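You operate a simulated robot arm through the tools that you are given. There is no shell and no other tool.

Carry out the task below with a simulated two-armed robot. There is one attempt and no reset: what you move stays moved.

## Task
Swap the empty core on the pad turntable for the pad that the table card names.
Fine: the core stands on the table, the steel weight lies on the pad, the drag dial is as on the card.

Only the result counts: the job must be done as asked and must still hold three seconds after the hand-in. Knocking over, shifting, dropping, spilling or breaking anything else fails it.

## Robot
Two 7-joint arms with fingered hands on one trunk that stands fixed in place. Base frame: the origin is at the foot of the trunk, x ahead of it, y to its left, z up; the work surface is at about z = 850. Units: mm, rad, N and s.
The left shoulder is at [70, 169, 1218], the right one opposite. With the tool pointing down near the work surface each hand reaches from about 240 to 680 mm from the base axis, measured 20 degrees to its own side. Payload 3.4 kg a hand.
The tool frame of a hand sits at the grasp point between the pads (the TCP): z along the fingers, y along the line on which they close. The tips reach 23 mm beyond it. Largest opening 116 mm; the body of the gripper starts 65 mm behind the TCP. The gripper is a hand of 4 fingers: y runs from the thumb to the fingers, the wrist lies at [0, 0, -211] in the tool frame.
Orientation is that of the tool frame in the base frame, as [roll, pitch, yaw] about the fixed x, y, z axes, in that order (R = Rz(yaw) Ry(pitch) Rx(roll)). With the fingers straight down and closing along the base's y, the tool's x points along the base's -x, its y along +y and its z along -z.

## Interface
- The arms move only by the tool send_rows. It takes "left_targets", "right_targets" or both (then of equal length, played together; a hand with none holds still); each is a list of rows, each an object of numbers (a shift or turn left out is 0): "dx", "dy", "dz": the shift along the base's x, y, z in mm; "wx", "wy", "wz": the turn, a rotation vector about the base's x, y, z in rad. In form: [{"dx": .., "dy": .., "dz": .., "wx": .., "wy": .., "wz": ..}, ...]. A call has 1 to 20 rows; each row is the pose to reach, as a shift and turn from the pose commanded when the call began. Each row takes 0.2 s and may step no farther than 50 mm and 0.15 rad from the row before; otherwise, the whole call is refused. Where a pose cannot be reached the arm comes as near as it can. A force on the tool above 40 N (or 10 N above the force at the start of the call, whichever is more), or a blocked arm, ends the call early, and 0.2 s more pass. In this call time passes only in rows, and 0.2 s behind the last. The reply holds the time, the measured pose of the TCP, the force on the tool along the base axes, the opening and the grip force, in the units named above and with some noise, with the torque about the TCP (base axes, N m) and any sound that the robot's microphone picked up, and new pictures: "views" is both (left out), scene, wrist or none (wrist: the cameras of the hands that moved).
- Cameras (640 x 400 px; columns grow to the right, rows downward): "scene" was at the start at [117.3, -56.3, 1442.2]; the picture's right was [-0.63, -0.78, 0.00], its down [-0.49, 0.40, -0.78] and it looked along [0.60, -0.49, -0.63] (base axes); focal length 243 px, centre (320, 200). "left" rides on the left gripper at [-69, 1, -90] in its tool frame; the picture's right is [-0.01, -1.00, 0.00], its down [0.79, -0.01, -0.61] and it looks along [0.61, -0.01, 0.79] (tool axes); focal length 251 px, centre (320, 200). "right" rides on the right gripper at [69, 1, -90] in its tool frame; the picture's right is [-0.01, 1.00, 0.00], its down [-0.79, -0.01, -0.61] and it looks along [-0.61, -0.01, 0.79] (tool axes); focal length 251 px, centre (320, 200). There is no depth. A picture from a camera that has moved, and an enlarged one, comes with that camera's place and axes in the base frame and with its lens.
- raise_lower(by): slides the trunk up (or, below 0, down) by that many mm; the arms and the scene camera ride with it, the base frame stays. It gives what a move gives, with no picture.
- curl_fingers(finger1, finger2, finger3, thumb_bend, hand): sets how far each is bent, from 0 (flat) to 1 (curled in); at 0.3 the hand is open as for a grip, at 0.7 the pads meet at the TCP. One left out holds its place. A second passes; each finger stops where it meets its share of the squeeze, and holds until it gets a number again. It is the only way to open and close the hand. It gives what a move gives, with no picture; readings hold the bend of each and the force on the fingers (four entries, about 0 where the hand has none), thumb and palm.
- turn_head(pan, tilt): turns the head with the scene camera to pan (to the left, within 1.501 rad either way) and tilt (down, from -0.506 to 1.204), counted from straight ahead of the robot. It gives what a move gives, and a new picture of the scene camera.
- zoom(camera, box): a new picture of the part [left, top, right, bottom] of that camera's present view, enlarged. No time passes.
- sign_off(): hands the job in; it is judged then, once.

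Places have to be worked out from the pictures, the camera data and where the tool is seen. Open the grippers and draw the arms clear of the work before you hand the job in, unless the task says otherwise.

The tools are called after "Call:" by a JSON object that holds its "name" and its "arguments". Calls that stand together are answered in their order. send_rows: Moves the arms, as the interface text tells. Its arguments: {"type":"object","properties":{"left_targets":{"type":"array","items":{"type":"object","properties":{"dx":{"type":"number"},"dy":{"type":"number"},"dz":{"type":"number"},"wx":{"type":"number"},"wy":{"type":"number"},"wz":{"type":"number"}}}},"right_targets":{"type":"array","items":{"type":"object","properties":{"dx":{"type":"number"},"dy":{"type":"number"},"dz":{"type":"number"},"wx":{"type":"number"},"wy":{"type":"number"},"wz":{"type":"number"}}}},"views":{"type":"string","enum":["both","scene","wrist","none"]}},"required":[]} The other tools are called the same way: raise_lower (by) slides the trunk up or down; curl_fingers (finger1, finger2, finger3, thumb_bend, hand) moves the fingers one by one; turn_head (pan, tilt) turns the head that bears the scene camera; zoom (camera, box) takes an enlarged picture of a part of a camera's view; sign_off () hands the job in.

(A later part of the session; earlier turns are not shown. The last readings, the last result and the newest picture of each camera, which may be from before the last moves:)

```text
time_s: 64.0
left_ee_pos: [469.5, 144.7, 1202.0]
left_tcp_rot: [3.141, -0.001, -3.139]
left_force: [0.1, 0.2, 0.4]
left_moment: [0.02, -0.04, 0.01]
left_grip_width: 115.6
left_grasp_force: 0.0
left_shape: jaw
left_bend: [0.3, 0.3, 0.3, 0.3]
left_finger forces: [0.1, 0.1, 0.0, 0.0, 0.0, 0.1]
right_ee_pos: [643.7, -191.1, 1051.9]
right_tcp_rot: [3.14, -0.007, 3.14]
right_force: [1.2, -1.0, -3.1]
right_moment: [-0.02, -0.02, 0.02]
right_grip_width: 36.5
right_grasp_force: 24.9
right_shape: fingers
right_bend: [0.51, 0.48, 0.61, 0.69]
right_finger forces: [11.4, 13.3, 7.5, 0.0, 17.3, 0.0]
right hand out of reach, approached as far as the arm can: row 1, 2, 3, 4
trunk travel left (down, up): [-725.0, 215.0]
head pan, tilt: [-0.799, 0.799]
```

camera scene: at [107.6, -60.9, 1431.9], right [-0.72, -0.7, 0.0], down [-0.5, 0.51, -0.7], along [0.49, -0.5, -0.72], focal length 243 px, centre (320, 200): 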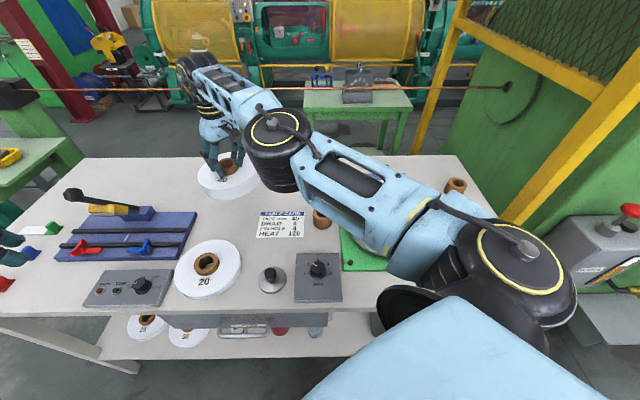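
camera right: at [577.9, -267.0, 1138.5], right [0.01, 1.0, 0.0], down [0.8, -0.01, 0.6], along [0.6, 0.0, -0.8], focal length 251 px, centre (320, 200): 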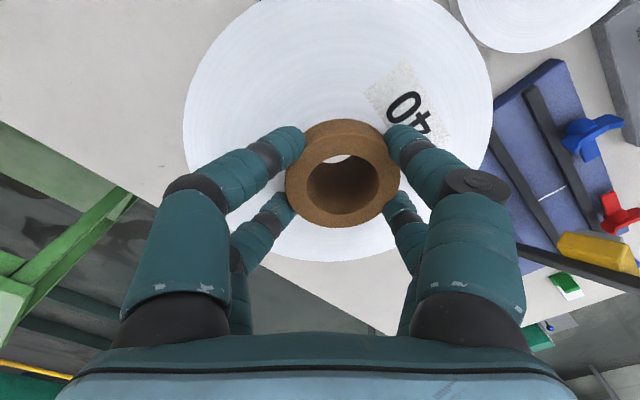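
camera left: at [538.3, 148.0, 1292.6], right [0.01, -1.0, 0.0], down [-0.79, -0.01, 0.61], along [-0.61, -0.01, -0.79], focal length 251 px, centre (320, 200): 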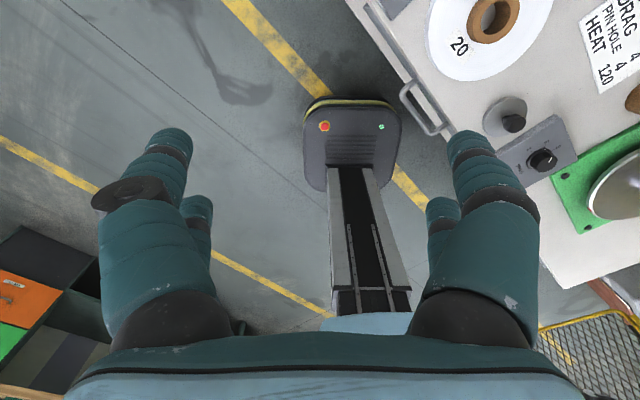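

Still straight. I will set the pad down temporarily on a free table spot that lies on this straight-arm sphere, about (582, -448), and free the elbow without load. First I raise the trunk 75 mm.

Call:
{"name": "raise_lower", "arguments": {"by": 75}}

Call:
{"name": "send_rows", "arguments": {"right_targets": [{"dx": 1.3, "dy": -44, "dz": -12}, {"dx": -0.5, "dy": -89, "dz": -24}, {"dx": -5.8, "dy": -134, "dz": -36}, {"dx": -14.7, "dy": -179, "dz": -47}, {"dx": -27, "dy": -223, "dz": -57}, {"dx": -42, "dy": -265, "dz": -66}], "views": "both"}}

```text
time_s: 65.1
left_ee_pos: [469.7, 145.1, 1277.2]
left_tcp_rot: [3.142, -0.001, -3.138]
left_force: [-0.4, -0.1, -0.2]
left_moment: [0.03, -0.01, 0.01]
left_grip_width: 116.1
left_grasp_force: 0.0
left_shape: jaw
left_bend: [0.3, 0.3, 0.3, 0.3]
left_finger forces: [0.2, 0.0, 0.0, 0.0, 0.0, 0.0]
right_ee_pos: [643.5, -192.3, 1125.7]
right_tcp_rot: [-3.141, -0.006, -3.141]
right_force: [-0.3, 0.8, -4.3]
right_moment: [-0.02, 0.01, 0.01]
right_grip_width: 36.6
right_grasp_force: 24.3
right_shape: fingers
right_bend: [0.51, 0.48, 0.61, 0.69]
right_finger forces: [11.3, 13.3, 7.5, 0.0, 17.4, 0.0]
trunk travel left (down, up): [-800.0, 140.0]
head pan, tilt: [-0.799, 0.799]
```

```text
time_s: 66.5
left_ee_pos: [468.9, 143.3, 1277.4]
left_tcp_rot: [3.139, -0.002, -3.139]
left_force: [0.8, -0.1, 0.2]
left_moment: [-0.01, -0.02, 0.02]
left_grip_width: 115.7
left_grasp_force: 0.0
left_shape: jaw
left_bend: [0.3, 0.3, 0.3, 0.3]
left_finger forces: [0.0, 0.1, 0.0, 0.0, 0.0, 0.0]
right_ee_pos: [601.2, -460.0, 1060.2]
right_tcp_rot: [3.14, -0.007, -3.141]
right_force: [-0.5, -0.8, -3.1]
right_moment: [-0.06, 0.03, -0.03]
right_grip_width: 36.5
right_grasp_force: 25.0
right_shape: fingers
right_bend: [0.5, 0.48, 0.61, 0.69]
right_finger forces: [10.9, 13.6, 7.6, 0.0, 17.6, 0.0]
trunk travel left (down, up): [-800.0, 140.0]
head pan, tilt: [-0.799, 0.799]
camera scene: at [107.2, -62.3, 1506.8], right [-0.72, -0.7, 0.0], down [-0.5, 0.52, -0.7], along [0.49, -0.5, -0.72], focal length 243 px, centre (320, 200)
camera right: at [534.8, -460.2, 1150.7], right [0.01, 1.0, 0.0], down [0.8, -0.01, 0.6], along [0.6, 0.0, -0.8], focal length 251 px, centre (320, 200)
```

scene: 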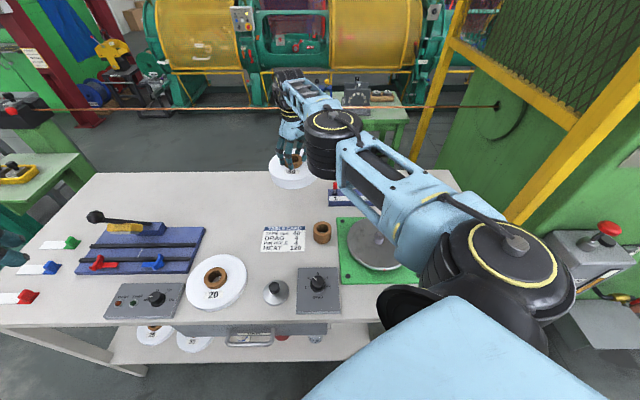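
right: 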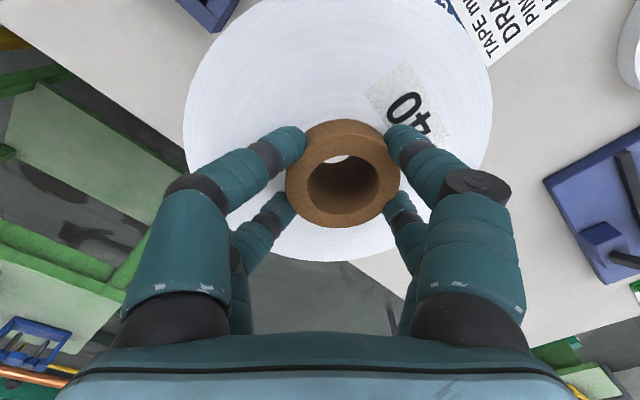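

No reach warning on that arc. I test a small inward move of 10 mm to see whether the elbow bends now.

Call:
{"name": "send_rows", "arguments": {"right_targets": [{"dx": -5, "dy": 2}, {"dx": -10, "dy": 4}], "views": "none"}}

```text
time_s: 67.1
left_ee_pos: [469.2, 144.0, 1278.7]
left_tcp_rot: [3.141, 0.0, -3.141]
left_force: [0.8, 0.0, 0.4]
left_moment: [-0.01, -0.03, 0.0]
left_grip_width: 115.7
left_grasp_force: 0.0
left_shape: jaw
left_bend: [0.3, 0.3, 0.3, 0.3]
left_finger forces: [0.1, 0.0, 0.1, 0.1, 0.0, 0.0]
right_ee_pos: [601.6, -459.9, 1060.2]
right_tcp_rot: [-3.14, -0.008, 3.142]
right_force: [-0.2, -0.7, -3.6]
right_moment: [-0.04, 0.02, -0.01]
right_grip_width: 36.4
right_grasp_force: 25.0
right_shape: fingers
right_bend: [0.5, 0.48, 0.61, 0.69]
right_finger forces: [11.1, 13.8, 7.5, 0.0, 17.5, 0.0]
right hand out of reach, approached as far as the arm can: row 1, 2
trunk travel left (down, up): [-800.0, 140.0]
head pan, tilt: [-0.799, 0.799]
```

The elbow is locked straight as before, so I go ahead with the temporary set-down at about (592, -456). I lower the trunk 50 mm and then descend along the sphere.

Call:
{"name": "raise_lower", "arguments": {"by": -50}}

Call:
{"name": "send_rows", "arguments": {"right_targets": [{"dx": -2.5, "dy": 1, "dz": -40}, {"dx": -6, "dy": 2.5, "dz": -68}, {"dx": -7.5, "dy": 3, "dz": -80}], "views": "both"}}

Call:
{"name": "zoom", "arguments": {"camera": "scene", "box": [240, 120, 400, 240]}}

```text
time_s: 68.0
left_ee_pos: [469.9, 143.5, 1227.8]
left_tcp_rot: [-3.14, 0.0, -3.14]
left_force: [0.2, 0.3, -0.3]
left_moment: [0.02, -0.02, 0.01]
left_grip_width: 115.9
left_grasp_force: 0.1
left_shape: jaw
left_bend: [0.3, 0.3, 0.3, 0.3]
left_finger forces: [0.2, 0.0, 0.0, 0.0, 0.0, 0.0]
right_ee_pos: [602.3, -458.2, 1010.5]
right_tcp_rot: [-3.142, -0.007, -3.141]
right_force: [0.3, -0.6, -3.1]
right_moment: [-0.11, 0.0, -0.04]
right_grip_width: 36.2
right_grasp_force: 24.9
right_shape: fingers
right_bend: [0.5, 0.48, 0.61, 0.69]
right_finger forces: [11.1, 13.7, 7.6, 0.1, 17.6, 0.1]
trunk travel left (down, up): [-750.0, 190.0]
head pan, tilt: [-0.799, 0.799]
```

```text
time_s: 68.8
left_ee_pos: [469.4, 144.8, 1228.0]
left_tcp_rot: [-3.141, 0.0, -3.14]
left_force: [0.2, 0.4, 0.6]
left_moment: [0.02, 0.02, 0.0]
left_grip_width: 115.8
left_grasp_force: 0.1
left_shape: jaw
left_bend: [0.3, 0.3, 0.3, 0.3]
left_finger forces: [0.0, 0.1, 0.0, 0.1, 0.0, 0.1]
right_ee_pos: [595.8, -455.8, 931.1]
right_tcp_rot: [-3.14, -0.008, -3.141]
right_force: [0.4, 0.3, -3.5]
right_moment: [-0.03, 0.0, -0.04]
right_grip_width: 36.3
right_grasp_force: 25.1
right_shape: fingers
right_bend: [0.5, 0.48, 0.61, 0.7]
right_finger forces: [10.9, 14.0, 7.6, 0.0, 17.7, 0.1]
trunk travel left (down, up): [-750.0, 190.0]
head pan, tilt: [-0.799, 0.799]
camera scene: at [107.5, -60.4, 1456.9], right [-0.72, -0.7, 0.0], down [-0.5, 0.51, -0.7], along [0.49, -0.5, -0.72], focal length 243 px, centre (320, 200)
camera right: at [528.2, -455.8, 1022.2], right [0.01, 1.0, 0.0], down [0.8, -0.01, 0.6], along [0.6, 0.0, -0.8], focal length 251 px, centre (320, 200)
```

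scene: 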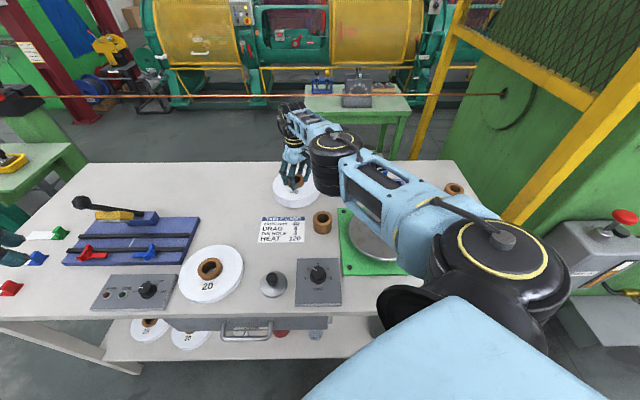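
right: 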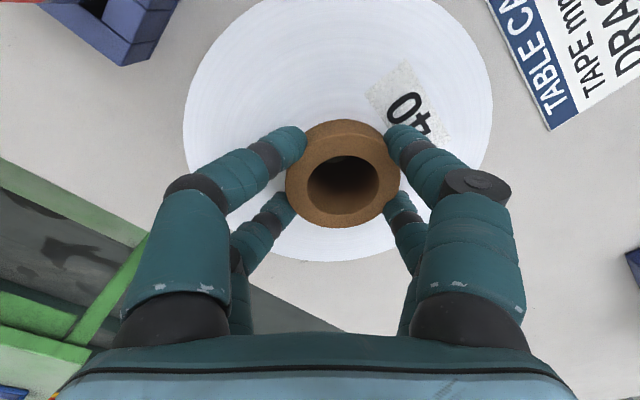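

```text
3.33 times, centred on (320, 180) of scene
camera zoom: at [107.5, -60.4, 1456.9], right [-0.72, -0.7, 0.0], down [-0.5, 0.51, -0.7], along [0.49, -0.5, -0.72], focal length 810 px, centre (320, 267)
```

zoom: 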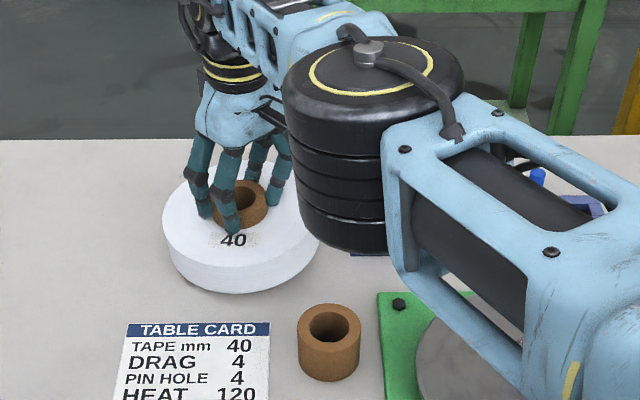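

The pad hovers ~10 mm above a free table spot. I lower in small steps until contact.

Call:
{"name": "send_rows", "arguments": {"right_targets": [{"dx": -0.7, "dy": 0.3, "dz": -4}, {"dx": -1.3, "dy": 0.5, "dz": -7}, {"dx": -1.6, "dy": 0.6, "dz": -8.5}, {"dx": -1.9, "dy": 0.7, "dz": -10}], "views": "none"}}

```text
time_s: 69.8
left_ee_pos: [468.4, 143.4, 1229.1]
left_tcp_rot: [-3.141, -0.001, -3.139]
left_force: [-1.0, -0.2, 0.3]
left_moment: [-0.02, -0.02, -0.05]
left_grip_width: 115.8
left_grasp_force: 0.0
left_shape: jaw
left_bend: [0.3, 0.3, 0.3, 0.3]
left_finger forces: [0.0, 0.0, 0.0, 0.0, 0.0, 0.0]
right_ee_pos: [592.5, -455.1, 923.0]
right_tcp_rot: [3.141, -0.009, -3.14]
right_force: [-0.7, -2.1, 2.5]
right_moment: [0.34, -0.13, -0.06]
right_grip_width: 36.2
right_grasp_force: 24.6
right_shape: fingers
right_bend: [0.5, 0.48, 0.61, 0.69]
right_finger forces: [10.2, 12.6, 7.5, 0.1, 18.2, 0.0]
trunk travel left (down, up): [-750.0, 190.0]
head pan, tilt: [-0.799, 0.799]
```

Contact begins (force +2.5 N). One more millimetre or two to seat it.

Call:
{"name": "send_rows", "arguments": {"right_targets": [{"dz": -1}, {"dz": -2}], "views": "none"}}

```text
time_s: 70.4
left_ee_pos: [468.2, 144.6, 1229.6]
left_tcp_rot: [-3.141, 0.0, -3.14]
left_force: [-0.1, -1.0, 0.0]
left_moment: [-0.01, 0.0, 0.01]
left_grip_width: 115.9
left_grasp_force: 0.0
left_shape: jaw
left_bend: [0.3, 0.3, 0.3, 0.3]
left_finger forces: [0.1, 0.1, 0.0, 0.1, 0.0, 0.1]
right_ee_pos: [591.3, -454.5, 920.4]
right_tcp_rot: [3.141, -0.006, -3.141]
right_force: [-0.9, -3.6, 5.7]
right_moment: [0.56, -0.14, 0.04]
right_grip_width: 36.3
right_grasp_force: 25.1
right_shape: fingers
right_bend: [0.51, 0.48, 0.61, 0.69]
right_finger forces: [10.2, 12.7, 7.7, 0.1, 18.7, 0.0]
trunk travel left (down, up): [-750.0, 190.0]
head pan, tilt: [-0.799, 0.799]
```

Seated with about 6 N. I open the fingers.

Call:
{"name": "curl_fingers", "arguments": {"hand": "right", "finger1": 0.44, "finger2": 0.44, "finger3": 0.44, "thumb_bend": 0.44}}

Call:
{"name": "zoom", "arguments": {"camera": "right", "box": [120, 0, 520, 310]}}

```text
time_s: 71.4
left_ee_pos: [470.2, 145.6, 1227.9]
left_tcp_rot: [-3.141, 0.001, -3.141]
left_force: [0.4, -0.3, -1.2]
left_moment: [0.02, 0.02, -0.03]
left_grip_width: 116.0
left_grasp_force: 0.0
left_shape: jaw
left_bend: [0.3, 0.3, 0.3, 0.3]
left_finger forces: [0.0, 0.0, 0.1, 0.0, 0.0, 0.1]
right_ee_pos: [592.2, -455.3, 918.3]
right_tcp_rot: [-3.141, -0.007, 3.141]
right_force: [0.0, 0.5, -0.5]
right_moment: [0.01, 0.01, 0.0]
right_grip_width: 75.3
right_grasp_force: 0.0
right_shape: fingers
right_bend: [0.44, 0.44, 0.44, 0.44]
right_finger forces: [0.0, 0.0, 0.0, 0.0, 0.0, 0.0]
trunk travel left (down, up): [-750.0, 190.0]
head pan, tilt: [-0.799, 0.799]
```

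```text
1.29 times, centred on (320, 155) of right
camera zoom: at [526.2, -454.5, 1009.8], right [0.01, 1.0, 0.0], down [0.8, -0.01, 0.6], along [0.6, -0.01, -0.8], focal length 324 px, centre (320, 258)
```

zoom: 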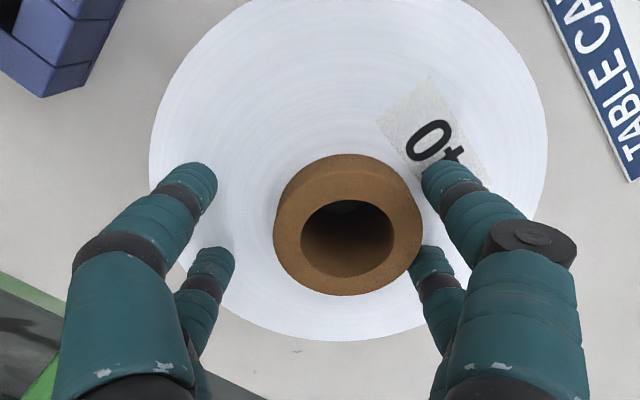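

Released; the core sits ~9 mm toward +y in the hand. I open wider, then rise along the sphere.

Call:
{"name": "curl_fingers", "arguments": {"hand": "right", "finger1": 0.33, "finger2": 0.33, "finger3": 0.33, "thumb_bend": 0.33}}

Call:
{"name": "send_rows", "arguments": {"right_targets": [{"dx": 2, "dy": -0.8, "dz": 15}, {"dx": 5, "dy": -2, "dz": 40}, {"dx": 9, "dy": -4, "dz": 80}, {"dx": 11, "dy": -4.5, "dz": 120}], "views": "both"}}

```text
time_s: 72.4
left_ee_pos: [470.3, 145.8, 1228.8]
left_tcp_rot: [-3.14, 0.001, -3.14]
left_force: [0.1, 1.0, -0.1]
left_moment: [0.01, 0.01, -0.02]
left_grip_width: 115.8
left_grasp_force: 0.1
left_shape: jaw
left_bend: [0.3, 0.3, 0.3, 0.3]
left_finger forces: [0.1, 0.0, 0.0, 0.0, 0.0, 0.0]
right_ee_pos: [593.7, -455.4, 919.1]
right_tcp_rot: [-3.141, -0.008, -3.141]
right_force: [0.0, -0.2, -0.1]
right_moment: [0.01, 0.02, 0.0]
right_grip_width: 107.9
right_grasp_force: 0.1
right_shape: fingers
right_bend: [0.33, 0.33, 0.33, 0.33]
right_finger forces: [0.1, 0.1, 0.0, 0.0, 0.0, 0.0]
trunk travel left (down, up): [-750.0, 190.0]
head pan, tilt: [-0.799, 0.799]
```

```text
time_s: 73.4
left_ee_pos: [468.9, 145.2, 1228.3]
left_tcp_rot: [3.142, 0.001, -3.141]
left_force: [-0.5, 0.9, -0.8]
left_moment: [0.0, 0.01, -0.03]
left_grip_width: 115.8
left_grasp_force: 0.1
left_shape: jaw
left_bend: [0.3, 0.3, 0.3, 0.3]
left_finger forces: [0.0, 0.0, 0.0, 0.0, 0.0, 0.0]
right_ee_pos: [601.4, -460.0, 1041.0]
right_tcp_rot: [-3.141, -0.008, -3.14]
right_force: [-0.3, -0.5, 0.6]
right_moment: [-0.03, -0.01, 0.02]
right_grip_width: 108.0
right_grasp_force: 0.0
right_shape: fingers
right_bend: [0.33, 0.33, 0.33, 0.33]
right_finger forces: [0.0, 0.0, 0.0, 0.0, 0.0, 0.1]
trunk travel left (down, up): [-750.0, 190.0]
head pan, tilt: [-0.799, 0.799]
camera scene: at [106.3, -59.3, 1457.0], right [-0.72, -0.7, 0.0], down [-0.5, 0.51, -0.7], along [0.49, -0.5, -0.72], focal length 243 px, centre (320, 200)
camera right: at [534.5, -459.2, 1131.3], right [0.01, 1.0, 0.0], down [0.8, -0.01, 0.6], along [0.6, -0.01, -0.8], focal length 251 px, centre (320, 200)
```

scene: 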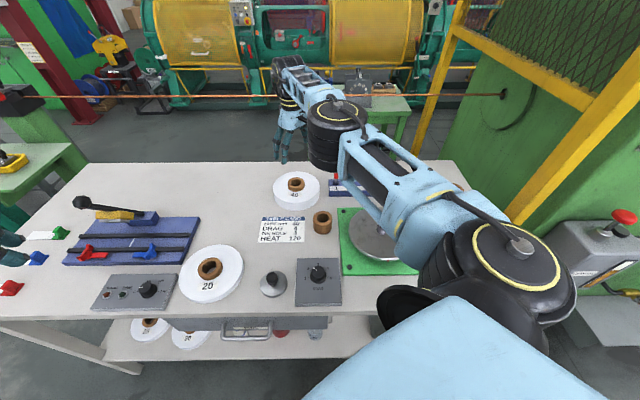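
right: 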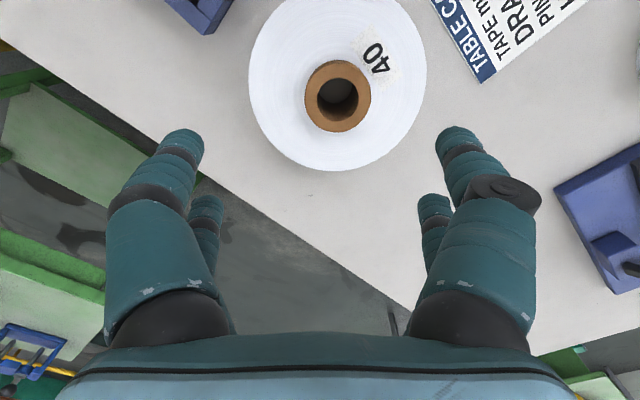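

The pad stands free at about (590, -447). Now I raise the trunk for safe height and pull the empty hand strongly inward to get the elbow to bend.

Call:
{"name": "raise_lower", "arguments": {"by": 190}}

Call:
{"name": "send_rows", "arguments": {"right_targets": [{"dx": -44, "dy": 18}, {"dx": -88, "dy": 36}, {"dx": -132, "dy": 54}, {"dx": -176, "dy": 72}], "views": "scene"}}

```text
time_s: 75.5
left_ee_pos: [469.9, 142.9, 1418.6]
left_tcp_rot: [3.141, 0.001, -3.14]
left_force: [0.2, -0.1, -0.1]
left_moment: [0.01, 0.02, 0.01]
left_grip_width: 116.0
left_grasp_force: 0.0
left_shape: jaw
left_bend: [0.3, 0.3, 0.3, 0.3]
left_finger forces: [0.0, 0.0, 0.0, 0.0, 0.0, 0.1]
right_ee_pos: [602.3, -460.4, 1230.7]
right_tcp_rot: [3.142, -0.005, 3.141]
right_force: [-0.2, -0.3, 0.1]
right_moment: [0.01, 0.0, 0.02]
right_grip_width: 108.0
right_grasp_force: 0.0
right_shape: fingers
right_bend: [0.33, 0.33, 0.33, 0.33]
right_finger forces: [0.0, 0.1, 0.0, 0.0, 0.1, 0.0]
trunk travel left (down, up): [-940.0, 0.0]
head pan, tilt: [-0.799, 0.799]
```

```text
time_s: 76.5
left_ee_pos: [469.0, 144.5, 1418.2]
left_tcp_rot: [-3.141, 0.0, -3.14]
left_force: [-0.3, -0.6, 0.1]
left_moment: [0.0, -0.03, -0.02]
left_grip_width: 115.9
left_grasp_force: 0.2
left_shape: jaw
left_bend: [0.3, 0.3, 0.3, 0.3]
left_finger forces: [0.0, 0.1, 0.0, 0.0, 0.1, 0.0]
right_ee_pos: [601.9, -460.9, 1229.7]
right_tcp_rot: [-3.141, -0.009, 3.141]
right_force: [-1.2, -0.3, -0.1]
right_moment: [-0.01, 0.0, 0.0]
right_grip_width: 108.1
right_grasp_force: 0.0
right_shape: fingers
right_bend: [0.33, 0.33, 0.33, 0.33]
right_finger forces: [0.0, 0.0, 0.0, 0.0, 0.1, 0.0]
right hand out of reach, approached as far as the arm can: row 1, 2, 3, 4
trunk travel left (down, up): [-940.0, 0.0]
head pan, tilt: [-0.799, 0.799]
camera scene: at [107.1, -59.8, 1647.0], right [-0.72, -0.7, 0.0], down [-0.5, 0.51, -0.7], along [0.49, -0.5, -0.72], focal length 243 px, centre (320, 200)
```

scene: 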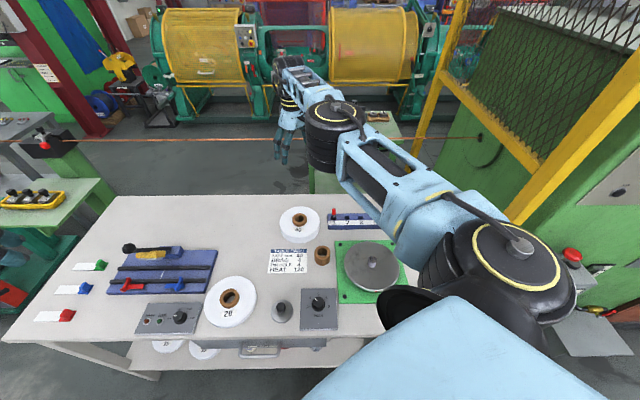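

Even a 190 mm pull had no effect. I try a long +y arc with a radius 6 mm inside full stretch, which should feed some bend into the elbow.

Call:
{"name": "send_rows", "arguments": {"right_targets": [{"dx": 11, "dy": 46}, {"dx": 23, "dy": 90}, {"dx": 32, "dy": 134}, {"dx": 37, "dy": 179}, {"dx": 39, "dy": 224}, {"dx": 36, "dy": 270}], "views": "scene"}}

```text
time_s: 77.9
left_ee_pos: [469.5, 146.8, 1418.3]
left_tcp_rot: [-3.139, 0.001, -3.14]
left_force: [1.3, 0.3, 0.1]
left_moment: [0.02, -0.04, -0.02]
left_grip_width: 116.0
left_grasp_force: 0.0
left_shape: jaw
left_bend: [0.3, 0.3, 0.3, 0.3]
left_finger forces: [0.0, 0.0, 0.1, 0.0, 0.0, 0.1]
right_ee_pos: [644.7, -184.9, 1227.8]
right_tcp_rot: [-3.14, -0.01, -3.139]
right_force: [-0.6, 0.9, 0.4]
right_moment: [-0.04, 0.0, 0.03]
right_grip_width: 108.2
right_grasp_force: 0.1
right_shape: fingers
right_bend: [0.33, 0.33, 0.33, 0.33]
right_finger forces: [0.0, 0.0, 0.0, 0.1, 0.1, 0.0]
right hand out of reach, approached as far as the arm can: row 1, 2, 3, 4, 5, 6
trunk travel left (down, up): [-940.0, 0.0]
head pan, tilt: [-0.799, 0.799]
camera scene: at [106.8, -57.5, 1647.1], right [-0.72, -0.7, 0.0], down [-0.5, 0.51, -0.7], along [0.49, -0.5, -0.72], focal length 243 px, centre (320, 200)
```

scene: 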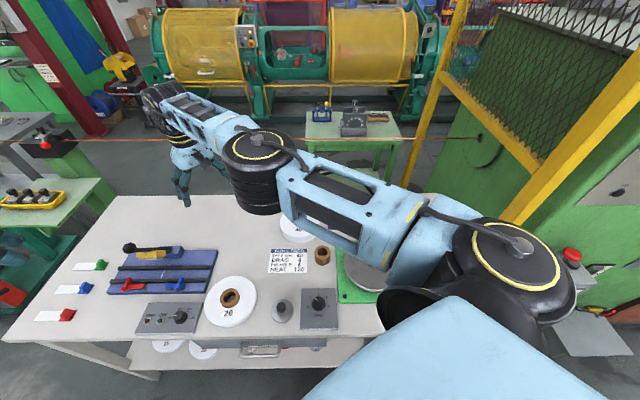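

Analysis: with the yaw held, sideways moves barely involve the elbow, but a yaw turn in place does. I turn the hand about the vertical by +0.9 rad while pulling gently inward.

Call:
{"name": "send_rows", "arguments": {"right_targets": [{"wz": 0.14}, {"wz": 0.28, "dx": -3}, {"wz": 0.42, "dx": -6}, {"wz": 0.56, "dx": -12}, {"wz": 0.7, "dx": -20}, {"wz": 0.84, "dx": -30}, {"wz": 0.95, "dx": -40}], "views": "scene"}}

```text
time_s: 79.5
left_ee_pos: [471.1, 141.5, 1418.3]
left_tcp_rot: [3.139, 0.0, -3.14]
left_force: [-0.5, 0.1, -0.3]
left_moment: [0.01, 0.0, 0.0]
left_grip_width: 115.8
left_grasp_force: 0.1
left_shape: jaw
left_bend: [0.3, 0.3, 0.3, 0.3]
left_finger forces: [0.0, 0.0, 0.1, 0.0, 0.0, 0.0]
right_ee_pos: [620.0, -177.1, 1218.4]
right_tcp_rot: [3.107, -0.03, -2.238]
right_force: [0.4, -1.1, -0.2]
right_moment: [0.03, -0.03, -0.01]
right_grip_width: 108.1
right_grasp_force: 0.1
right_shape: fingers
right_bend: [0.33, 0.33, 0.33, 0.33]
right_finger forces: [0.0, 0.0, 0.1, 0.0, 0.1, 0.0]
right hand out of reach, approached as far as the arm can: row 3, 4, 5, 6, 7
trunk travel left (down, up): [-940.0, 0.0]
head pan, tilt: [-0.799, 0.799]
camera scene: at [107.6, -64.1, 1646.8], right [-0.72, -0.7, 0.0], down [-0.5, 0.52, -0.7], along [0.49, -0.5, -0.72], focal length 243 px, centre (320, 200)
```

scene: 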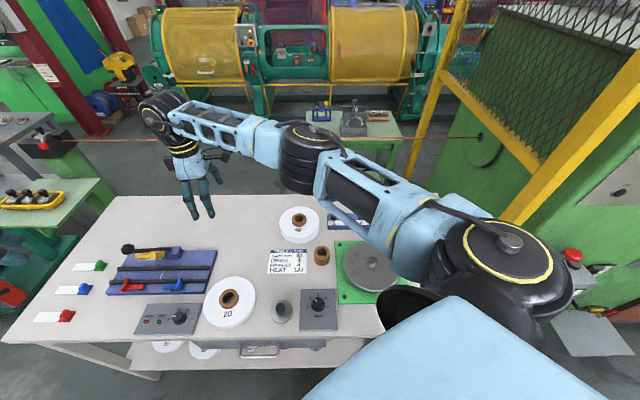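

It worked: the elbow has bent outward. I now pull in further and turn the yaw back, fixing the small orientation error.

Call:
{"name": "send_rows", "arguments": {"right_targets": [{"dx": -25, "dy": -5}, {"dx": -50, "dy": -12}, {"dx": -80, "dy": -20, "wz": -0.14}, {"dx": -110, "dy": -30, "wz": -0.28}], "views": "scene"}}

```text
time_s: 80.5
left_ee_pos: [468.5, 144.5, 1417.7]
left_tcp_rot: [-3.141, 0.001, -3.141]
left_force: [-0.7, -0.4, 0.8]
left_moment: [0.03, 0.02, -0.02]
left_grip_width: 115.9
left_grasp_force: 0.0
left_shape: jaw
left_bend: [0.3, 0.3, 0.3, 0.3]
left_finger forces: [0.1, 0.1, 0.0, 0.1, 0.0, 0.0]
right_ee_pos: [506.4, -202.5, 1219.7]
right_tcp_rot: [3.106, -0.031, -2.517]
right_force: [0.7, 0.2, -0.1]
right_moment: [-0.03, -0.06, 0.0]
right_grip_width: 108.3
right_grasp_force: 0.1
right_shape: fingers
right_bend: [0.33, 0.33, 0.33, 0.33]
right_finger forces: [0.0, 0.0, 0.0, 0.0, 0.1, 0.1]
trunk travel left (down, up): [-940.0, 0.0]
head pan, tilt: [-0.799, 0.799]
camera scene: at [105.3, -60.1, 1647.1], right [-0.72, -0.7, 0.0], down [-0.5, 0.51, -0.7], along [0.49, -0.5, -0.72], focal length 243 px, centre (320, 200)
```

scene: 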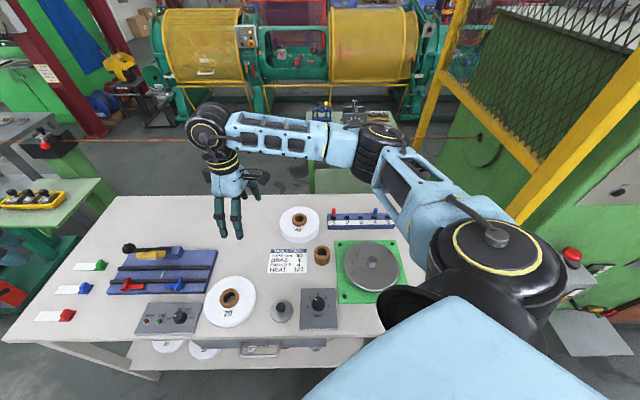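

The arm is free again with the elbow out, at (506, -202). I correct the small tilt and the yaw back to straight, then test moving to the turntable area in this posture.

Call:
{"name": "send_rows", "arguments": {"right_targets": [{"dx": -10, "dy": -20, "wx": -0.011, "wy": -0.046}, {"dx": -30, "dy": -55, "wx": -0.011, "wy": -0.046}], "views": "none"}}

Call:
{"name": "send_rows", "arguments": {"right_targets": [{"dx": -20, "dy": -30, "wz": -0.14}, {"dx": -45, "dy": -60, "wz": -0.28}, {"dx": -70, "dy": -90, "dz": -10, "wz": -0.42}, {"dx": -95, "dy": -120, "dz": -20, "wz": -0.56}, {"dx": -120, "dy": -150, "dz": -35, "wz": -0.624}, {"dx": -145, "dy": -180, "dz": -50, "wz": -0.624}, {"dx": -175, "dy": -205, "dz": -70, "wz": -0.624}, {"dx": -202, "dy": -230, "dz": -90, "wz": -0.624}], "views": "scene"}}

```text
time_s: 81.1
left_ee_pos: [467.7, 141.5, 1419.0]
left_tcp_rot: [3.14, 0.002, -3.139]
left_force: [0.0, -0.1, 0.8]
left_moment: [0.01, 0.0, -0.01]
left_grip_width: 115.9
left_grasp_force: 0.1
left_shape: jaw
left_bend: [0.3, 0.3, 0.3, 0.3]
left_finger forces: [0.1, 0.0, 0.0, 0.1, 0.0, 0.0]
right_ee_pos: [477.3, -259.3, 1217.4]
right_tcp_rot: [-3.142, 0.002, -2.518]
right_force: [0.0, -0.2, 0.2]
right_moment: [0.03, 0.0, -0.03]
right_grip_width: 108.3
right_grasp_force: 0.0
right_shape: fingers
right_bend: [0.33, 0.33, 0.33, 0.33]
right_finger forces: [0.0, 0.0, 0.1, 0.0, 0.0, 0.0]
trunk travel left (down, up): [-940.0, 0.0]
head pan, tilt: [-0.799, 0.799]
```

```text
time_s: 82.9
left_ee_pos: [469.1, 143.8, 1418.2]
left_tcp_rot: [3.14, 0.0, -3.14]
left_force: [-0.3, 0.4, -0.1]
left_moment: [0.01, -0.01, 0.0]
left_grip_width: 115.8
left_grasp_force: 0.1
left_shape: jaw
left_bend: [0.3, 0.3, 0.3, 0.3]
left_finger forces: [0.1, 0.0, 0.1, 0.0, 0.0, 0.1]
right_ee_pos: [277.8, -487.0, 1128.1]
right_tcp_rot: [-3.141, 0.0, -3.139]
right_force: [-0.1, 0.2, 0.2]
right_moment: [0.04, -0.01, -0.01]
right_grip_width: 108.3
right_grasp_force: 0.0
right_shape: fingers
right_bend: [0.33, 0.33, 0.33, 0.33]
right_finger forces: [0.0, 0.1, 0.0, 0.0, 0.0, 0.0]
trunk travel left (down, up): [-940.0, 0.0]
head pan, tilt: [-0.799, 0.799]
camera scene: at [106.2, -60.3, 1647.0], right [-0.72, -0.7, 0.0], down [-0.5, 0.51, -0.7], along [0.49, -0.5, -0.72], focal length 243 px, centre (320, 200)
```

scene: 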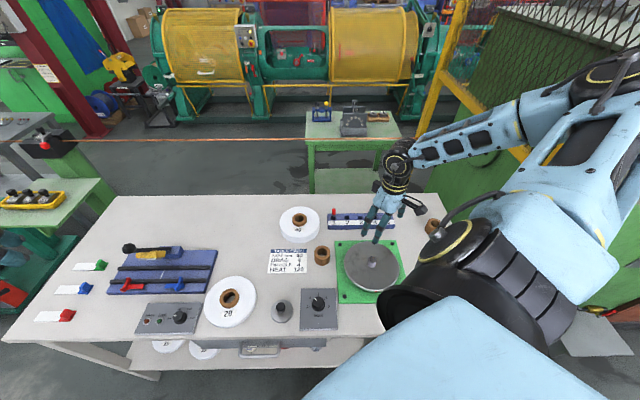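

The arm reaches the turntable fine in this posture. Now I go back to the pad at height, then lower the trunk there.

Call:
{"name": "send_rows", "arguments": {"right_targets": [{"dx": 40, "dy": 5, "dz": 20}, {"dx": 85, "dy": 10, "dz": 40}, {"dx": 130, "dy": 15, "dz": 58}, {"dx": 175, "dy": 21, "dz": 72}, {"dx": 220, "dy": 27, "dz": 85}, {"dx": 262, "dy": 33, "dz": 95}, {"dx": 300, "dy": 38, "dz": 102}], "views": "none"}}

Call:
{"name": "raise_lower", "arguments": {"by": -230}}

Call:
{"name": "zoom", "arguments": {"camera": "right", "box": [120, 0, 520, 310]}}

Call:
{"name": "zoom", "arguments": {"camera": "scene", "box": [200, 60, 520, 260]}}

```text
time_s: 84.5
left_ee_pos: [471.6, 147.1, 1418.0]
left_tcp_rot: [-3.141, -0.001, -3.138]
left_force: [0.0, 0.6, -0.1]
left_moment: [-0.04, -0.01, 0.01]
left_grip_width: 115.9
left_grasp_force: 0.1
left_shape: jaw
left_bend: [0.3, 0.3, 0.3, 0.3]
left_finger forces: [0.0, 0.1, 0.0, 0.0, 0.0, 0.0]
right_ee_pos: [580.1, -448.4, 1230.5]
right_tcp_rot: [-3.139, -0.003, -3.138]
right_force: [-0.1, -0.5, 0.9]
right_moment: [0.03, 0.04, 0.0]
right_grip_width: 108.4
right_grasp_force: 0.1
right_shape: fingers
right_bend: [0.33, 0.33, 0.33, 0.33]
right_finger forces: [0.1, 0.0, 0.0, 0.1, 0.1, 0.1]
trunk travel left (down, up): [-940.0, 0.0]
head pan, tilt: [-0.799, 0.799]
```

```text
time_s: 86.9
left_ee_pos: [468.4, 144.9, 1188.2]
left_tcp_rot: [3.141, 0.0, -3.141]
left_force: [-1.0, 0.2, 0.1]
left_moment: [0.0, -0.06, 0.0]
left_grip_width: 115.8
left_grasp_force: 0.2
left_shape: jaw
left_bend: [0.3, 0.3, 0.3, 0.3]
left_finger forces: [0.0, 0.1, 0.0, 0.0, 0.0, 0.0]
right_ee_pos: [578.0, -449.4, 1001.2]
right_tcp_rot: [-3.139, 0.001, -3.139]
right_force: [0.4, -0.1, -0.2]
right_moment: [-0.02, 0.04, 0.02]
right_grip_width: 108.4
right_grasp_force: 0.2
right_shape: fingers
right_bend: [0.33, 0.33, 0.33, 0.33]
right_finger forces: [0.0, 0.0, 0.0, 0.1, 0.0, 0.0]
trunk travel left (down, up): [-710.0, 230.0]
head pan, tilt: [-0.799, 0.799]
```

```text
1.29 times, centred on (320, 155) of right
camera zoom: at [510.8, -449.2, 1090.6], right [0.01, 1.0, 0.0], down [0.8, -0.01, 0.61], along [0.61, -0.01, -0.8], focal length 324 px, centre (320, 258)
```

zoom: 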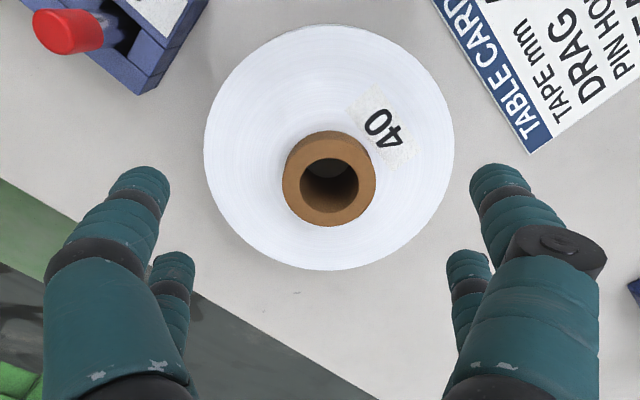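

```text
2.00 times, centred on (360, 160) of scene
camera zoom: at [107.0, -59.8, 1417.0], right [-0.72, -0.7, 0.0], down [-0.5, 0.51, -0.7], along [0.49, -0.5, -0.72], focal length 486 px, centre (240, 280)
```

zoom: 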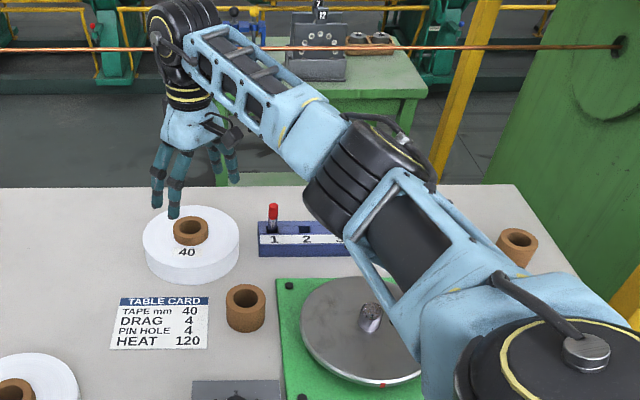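

The pad stands free of card and rack. I zoom in for the core position.

Call:
{"name": "zoom", "arguments": {"camera": "right", "box": [240, 80, 420, 200]}}

```text
3.33 times, centred on (330, 140) of right
camera zoom: at [510.8, -449.2, 1090.6], right [0.01, 1.0, 0.0], down [0.8, -0.01, 0.61], along [0.61, -0.01, -0.8], focal length 838 px, centre (287, 400)
```

zoom: 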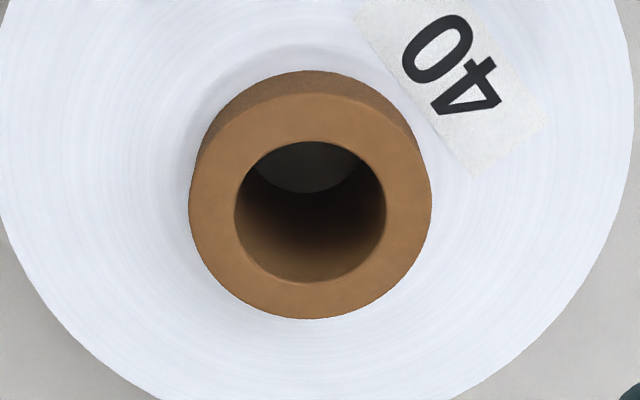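

Core centre at about (594, -445). I shift over it and lower the trunk 40 mm to keep the elbow bent.

Call:
{"name": "send_rows", "arguments": {"right_targets": [{"dx": 8, "dy": 2}, {"dx": 15, "dy": 4}], "views": "none"}}

Call:
{"name": "raise_lower", "arguments": {"by": -40}}

Call:
{"name": "zoom", "arguments": {"camera": "right", "box": [200, 60, 440, 240]}}

```text
time_s: 87.5
left_ee_pos: [470.6, 144.6, 1188.2]
left_tcp_rot: [-3.141, 0.001, -3.141]
left_force: [-0.1, 0.9, -0.6]
left_moment: [0.0, 0.0, 0.01]
left_grip_width: 115.9
left_grasp_force: 0.0
left_shape: jaw
left_bend: [0.3, 0.3, 0.3, 0.3]
left_finger forces: [0.0, 0.1, 0.0, 0.0, 0.1, 0.0]
right_ee_pos: [594.9, -444.8, 1001.5]
right_tcp_rot: [-3.139, 0.001, -3.141]
right_force: [0.4, -0.7, -0.3]
right_moment: [0.01, -0.02, -0.01]
right_grip_width: 108.3
right_grasp_force: 0.1
right_shape: fingers
right_bend: [0.33, 0.33, 0.33, 0.33]
right_finger forces: [0.0, 0.0, 0.0, 0.0, 0.0, 0.0]
trunk travel left (down, up): [-710.0, 230.0]
head pan, tilt: [-0.799, 0.799]
```

```text
time_s: 88.3
left_ee_pos: [468.0, 144.6, 1148.2]
left_tcp_rot: [3.14, -0.001, -3.139]
left_force: [-0.1, 0.1, 0.3]
left_moment: [-0.03, 0.01, -0.01]
left_grip_width: 115.9
left_grasp_force: 0.0
left_shape: jaw
left_bend: [0.3, 0.3, 0.3, 0.3]
left_finger forces: [0.1, 0.1, 0.0, 0.0, 0.0, 0.1]
right_ee_pos: [594.7, -446.1, 961.8]
right_tcp_rot: [3.141, 0.001, -3.139]
right_force: [-0.6, 0.0, -0.5]
right_moment: [0.0, -0.01, 0.01]
right_grip_width: 108.3
right_grasp_force: 0.1
right_shape: fingers
right_bend: [0.33, 0.33, 0.33, 0.33]
right_finger forces: [0.1, 0.0, 0.0, 0.1, 0.0, 0.1]
trunk travel left (down, up): [-670.0, 270.0]
head pan, tilt: [-0.799, 0.799]
```

```text
2.22 times, centred on (320, 150) of right
camera zoom: at [526.2, -444.8, 1051.8], right [0.01, 1.0, 0.0], down [0.8, -0.01, 0.61], along [0.61, -0.01, -0.8], focal length 559 px, centre (320, 311)
```

zoom: 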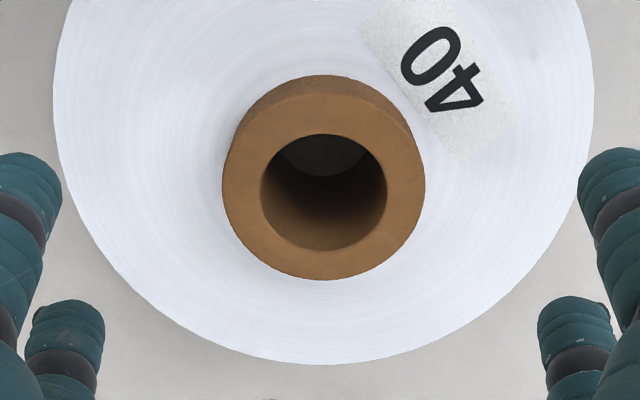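

Centred within 1–2 mm. Since the grip settles with the core ~8 mm to +y of the hand, I bias the hand by −7 mm in y and descend to z 920.

Call:
{"name": "send_rows", "arguments": {"right_targets": [{"dx": -1, "dy": -4, "dz": -20}, {"dx": -1.5, "dy": -7, "dz": -34}, {"dx": -1.5, "dy": -7, "dz": -41}], "views": "none"}}

Call:
{"name": "curl_fingers", "arguments": {"hand": "right", "finger1": 0.52, "finger2": 0.52, "finger3": 0.52, "thumb_bend": 0.52}}

Call:
{"name": "zoom", "arguments": {"camera": "right", "box": [120, 60, 520, 310]}}

```text
time_s: 89.2
left_ee_pos: [469.9, 145.7, 1147.8]
left_tcp_rot: [3.141, 0.001, -3.139]
left_force: [-0.6, 0.0, 0.2]
left_moment: [0.01, 0.01, 0.03]
left_grip_width: 115.6
left_grasp_force: 0.0
left_shape: jaw
left_bend: [0.3, 0.3, 0.3, 0.3]
left_finger forces: [0.0, 0.0, 0.0, 0.1, 0.0, 0.0]
right_ee_pos: [592.4, -451.0, 920.6]
right_tcp_rot: [-3.14, 0.0, -3.14]
right_force: [0.4, -0.4, 0.6]
right_moment: [0.01, -0.01, -0.03]
right_grip_width: 108.3
right_grasp_force: 0.1
right_shape: fingers
right_bend: [0.33, 0.33, 0.33, 0.33]
right_finger forces: [0.1, 0.0, 0.1, 0.0, 0.0, 0.0]
trunk travel left (down, up): [-670.0, 270.0]
head pan, tilt: [-0.799, 0.799]
```

```text
time_s: 90.2
left_ee_pos: [470.3, 145.2, 1147.8]
left_tcp_rot: [3.141, 0.0, -3.139]
left_force: [-0.2, -0.1, -0.3]
left_moment: [0.0, -0.01, 0.01]
left_grip_width: 115.8
left_grasp_force: 0.0
left_shape: jaw
left_bend: [0.3, 0.3, 0.3, 0.3]
left_finger forces: [0.0, 0.0, 0.1, 0.0, 0.0, 0.1]
right_ee_pos: [593.7, -451.5, 920.6]
right_tcp_rot: [3.14, -0.001, -3.139]
right_force: [0.6, 1.4, -0.3]
right_moment: [0.01, 0.01, 0.02]
right_grip_width: 53.1
right_grasp_force: 0.2
right_shape: fingers
right_bend: [0.52, 0.5, 0.52, 0.52]
right_finger forces: [0.2, 1.1, 0.1, 0.1, 0.0, 0.0]
trunk travel left (down, up): [-670.0, 270.0]
head pan, tilt: [-0.799, 0.799]
```

```text
1.60 times, centred on (320, 185) of right
camera zoom: at [525.8, -450.9, 1010.4], right [0.01, 1.0, 0.0], down [0.8, -0.01, 0.61], along [0.61, -0.01, -0.8], focal length 402 px, centre (320, 224)
```

zoom: 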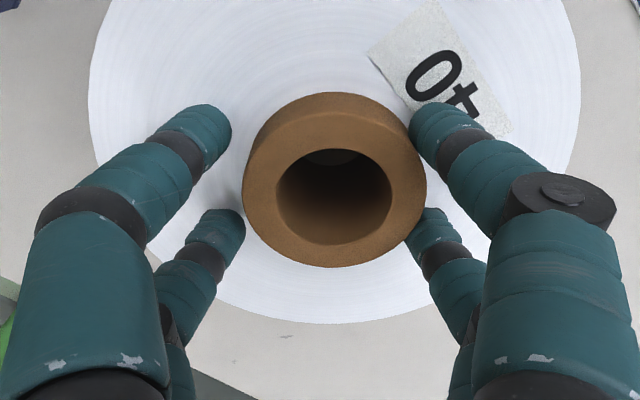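

Fingers 1 and 2 just touch the +y side of the core. I close with the firm squeeze.

Call:
{"name": "curl_fingers", "arguments": {"hand": "right", "finger1": 0.8, "finger2": 0.8, "finger3": 0.8, "thumb_bend": 0.8}}

Call:
{"name": "zoom", "arguments": {"camera": "right", "box": [120, 60, 520, 310]}}

```text
time_s: 91.2
left_ee_pos: [468.9, 144.2, 1148.5]
left_tcp_rot: [3.141, 0.001, -3.14]
left_force: [-0.2, 0.4, -0.2]
left_moment: [0.0, -0.02, -0.01]
left_grip_width: 115.5
left_grasp_force: 0.1
left_shape: jaw
left_bend: [0.3, 0.3, 0.3, 0.3]
left_finger forces: [0.0, 0.0, 0.1, 0.0, 0.1, 0.0]
right_ee_pos: [593.4, -451.0, 921.8]
right_tcp_rot: [3.141, -0.001, -3.14]
right_force: [-0.9, -2.2, 2.8]
right_moment: [0.31, -0.14, -0.06]
right_grip_width: 37.7
right_grasp_force: 22.1
right_shape: fingers
right_bend: [0.52, 0.49, 0.6, 0.66]
right_finger forces: [9.7, 12.0, 6.3, 0.0, 15.9, 0.1]
trunk travel left (down, up): [-670.0, 270.0]
head pan, tilt: [-0.799, 0.799]
```

```text
1.60 times, centred on (320, 185) of right
camera zoom: at [525.4, -451.5, 1010.5], right [0.01, 1.0, 0.0], down [0.8, -0.01, 0.61], along [0.61, -0.01, -0.8], focal length 402 px, centre (320, 224)
```

zoom: 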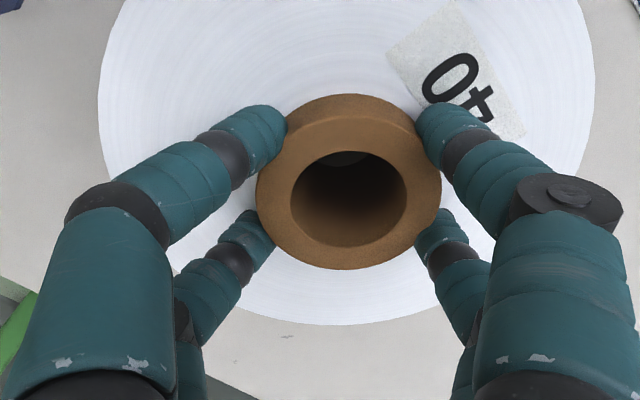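

Grip 22 N. I lift by arm 15 mm, then raise the trunk 110 mm to carry it clear.

Call:
{"name": "send_rows", "arguments": {"right_targets": [{"dz": 5}, {"dz": 15}], "views": "none"}}

Call:
{"name": "raise_lower", "arguments": {"by": 110}}

Call:
{"name": "zoom", "arguments": {"camera": "right", "box": [120, 0, 520, 310]}}

Call:
{"name": "zoom", "arguments": {"camera": "scene", "box": [200, 80, 520, 280]}}

```text
time_s: 91.8
left_ee_pos: [470.7, 143.4, 1148.1]
left_tcp_rot: [3.141, 0.0, -3.14]
left_force: [0.2, 0.5, 0.2]
left_moment: [-0.02, 0.05, 0.0]
left_grip_width: 115.9
left_grasp_force: 0.0
left_shape: jaw
left_bend: [0.3, 0.3, 0.3, 0.3]
left_finger forces: [0.0, 0.0, 0.0, 0.0, 0.1, 0.1]
right_ee_pos: [591.6, -451.2, 935.7]
right_tcp_rot: [3.141, -0.002, -3.14]
right_force: [0.1, 0.1, -2.9]
right_moment: [0.02, -0.02, 0.0]
right_grip_width: 37.4
right_grasp_force: 22.8
right_shape: fingers
right_bend: [0.51, 0.48, 0.61, 0.67]
right_finger forces: [10.5, 12.7, 6.6, 0.1, 15.0, 0.0]
trunk travel left (down, up): [-670.0, 270.0]
head pan, tilt: [-0.799, 0.799]
```

```text
time_s: 93.2
left_ee_pos: [470.5, 144.7, 1257.1]
left_tcp_rot: [-3.141, -0.001, -3.141]
left_force: [-0.1, 0.4, 0.3]
left_moment: [0.0, 0.02, -0.01]
left_grip_width: 116.0
left_grasp_force: 0.0
left_shape: jaw
left_bend: [0.3, 0.3, 0.3, 0.3]
left_finger forces: [0.0, 0.0, 0.0, 0.1, 0.0, 0.1]
right_ee_pos: [592.4, -453.6, 1044.7]
right_tcp_rot: [-3.139, -0.001, -3.139]
right_force: [-0.1, 0.0, -3.5]
right_moment: [-0.02, 0.0, 0.04]
right_grip_width: 37.6
right_grasp_force: 22.9
right_shape: fingers
right_bend: [0.51, 0.48, 0.61, 0.67]
right_finger forces: [10.5, 12.6, 6.7, 0.0, 15.1, 0.0]
trunk travel left (down, up): [-780.0, 160.0]
head pan, tilt: [-0.799, 0.799]
```

```text
1.29 times, centred on (320, 155) of right
camera zoom: at [525.6, -452.7, 1134.6], right [0.01, 1.0, 0.0], down [0.8, -0.01, 0.61], along [0.61, 0.0, -0.8], focal length 324 px, centre (320, 258)
```

zoom: 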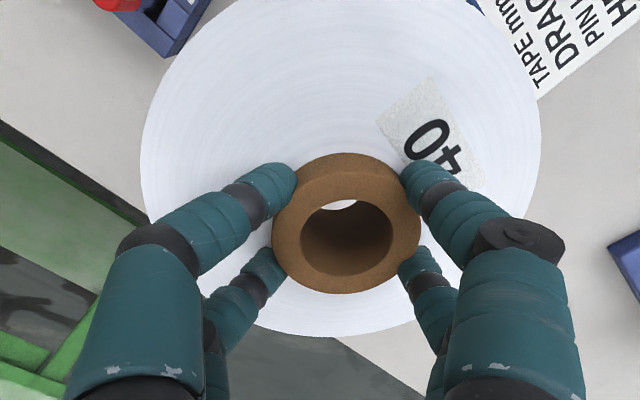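

```text
2.00 times, centred on (360, 180) of scene
camera zoom: at [108.1, -60.5, 1486.8], right [-0.72, -0.7, 0.0], down [-0.5, 0.51, -0.7], along [0.49, -0.5, -0.72], focal length 486 px, centre (240, 240)
```

zoom: 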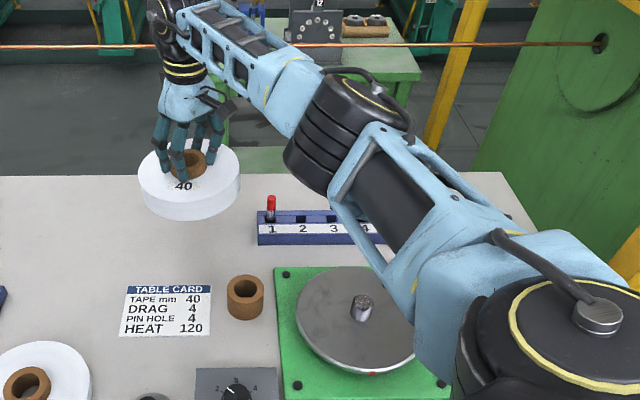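

The pad is held securely; its centre is about (−2, +11) mm from the TCP. I zoom on the spindle with the scene camera to refine its location.

Call:
{"name": "zoom", "arguments": {"camera": "scene", "box": [340, 200, 440, 270]}}

Call:
{"name": "zoom", "arguments": {"camera": "right", "box": [240, 80, 440, 240]}}

```text
5.71 times, centred on (390, 235) of scene
camera zoom: at [108.1, -60.5, 1486.8], right [-0.72, -0.7, 0.0], down [-0.5, 0.51, -0.7], along [0.49, -0.5, -0.72], focal length 1388 px, centre (-80, 0)
```

zoom: 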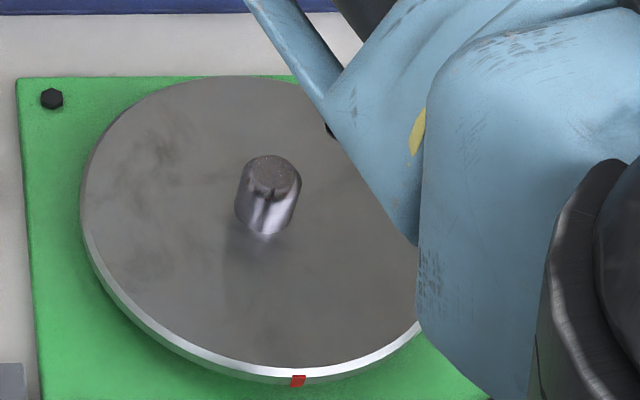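

```text
2.50 times, centred on (340, 160) of right
camera zoom: at [525.6, -452.7, 1134.6], right [0.01, 1.0, 0.0], down [0.8, -0.01, 0.61], along [0.61, 0.0, -0.8], focal length 629 px, centre (270, 300)
```

zoom: 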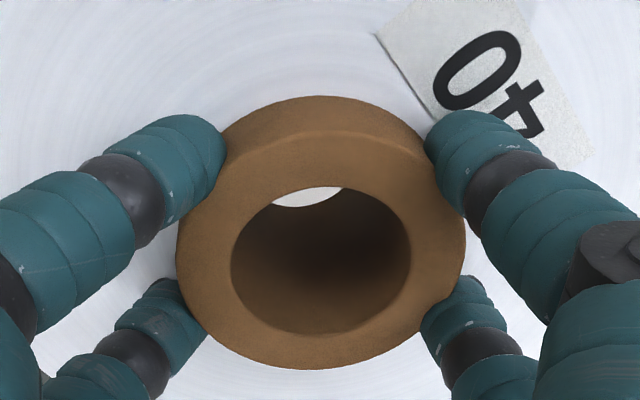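

Spindle axis is at about (277, -487.5). I carry the pad at z 1045 toward it, aiming the TCP at (278.5, -499) because of the pad's offset in the hand.

Call:
{"name": "send_rows", "arguments": {"right_targets": [{"dx": -40, "dy": -2}, {"dx": -85, "dy": -4}, {"dx": -130, "dy": -8}, {"dx": -175, "dy": -14}, {"dx": -220, "dy": -22}, {"dx": -263, "dy": -34}, {"dx": -300, "dy": -42}, {"dx": -314, "dy": -45}], "views": "both"}}

```text
time_s: 95.0
left_ee_pos: [469.0, 145.6, 1258.2]
left_tcp_rot: [3.141, -0.001, -3.14]
left_force: [-0.7, 0.2, -0.5]
left_moment: [0.03, 0.02, 0.0]
left_grip_width: 115.9
left_grasp_force: 0.1
left_shape: jaw
left_bend: [0.3, 0.3, 0.3, 0.3]
left_finger forces: [0.0, 0.0, 0.0, 0.1, 0.0, 0.1]
right_ee_pos: [281.4, -498.4, 1047.5]
right_tcp_rot: [3.141, 0.0, -3.139]
right_force: [0.0, 0.2, -4.1]
right_moment: [-0.03, 0.01, 0.02]
right_grip_width: 36.1
right_grasp_force: 22.8
right_shape: fingers
right_bend: [0.51, 0.48, 0.61, 0.68]
right_finger forces: [9.9, 13.7, 6.7, 0.0, 16.1, 0.0]
trunk travel left (down, up): [-780.0, 160.0]
head pan, tilt: [-0.799, 0.799]
camera scene: at [106.9, -60.3, 1486.9], right [-0.72, -0.7, 0.0], down [-0.5, 0.51, -0.7], along [0.49, -0.5, -0.72], focal length 243 px, centre (320, 200)
camera right: at [213.0, -497.3, 1136.4], right [0.01, 1.0, 0.0], down [0.79, -0.01, 0.61], along [0.61, 0.0, -0.79], focal length 251 px, centre (320, 200)
```

scene: 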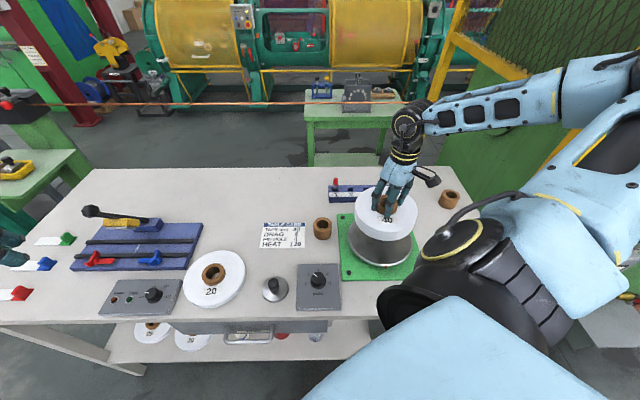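
right: 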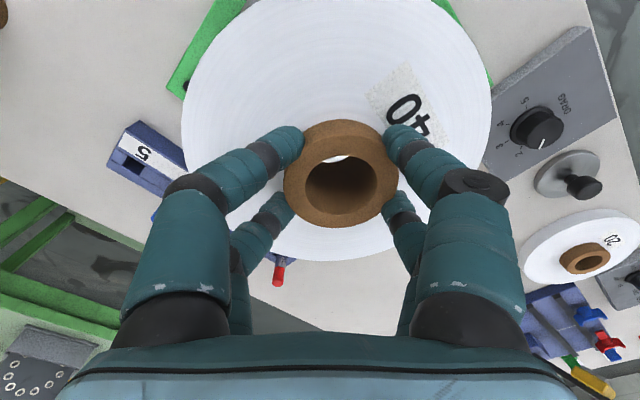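

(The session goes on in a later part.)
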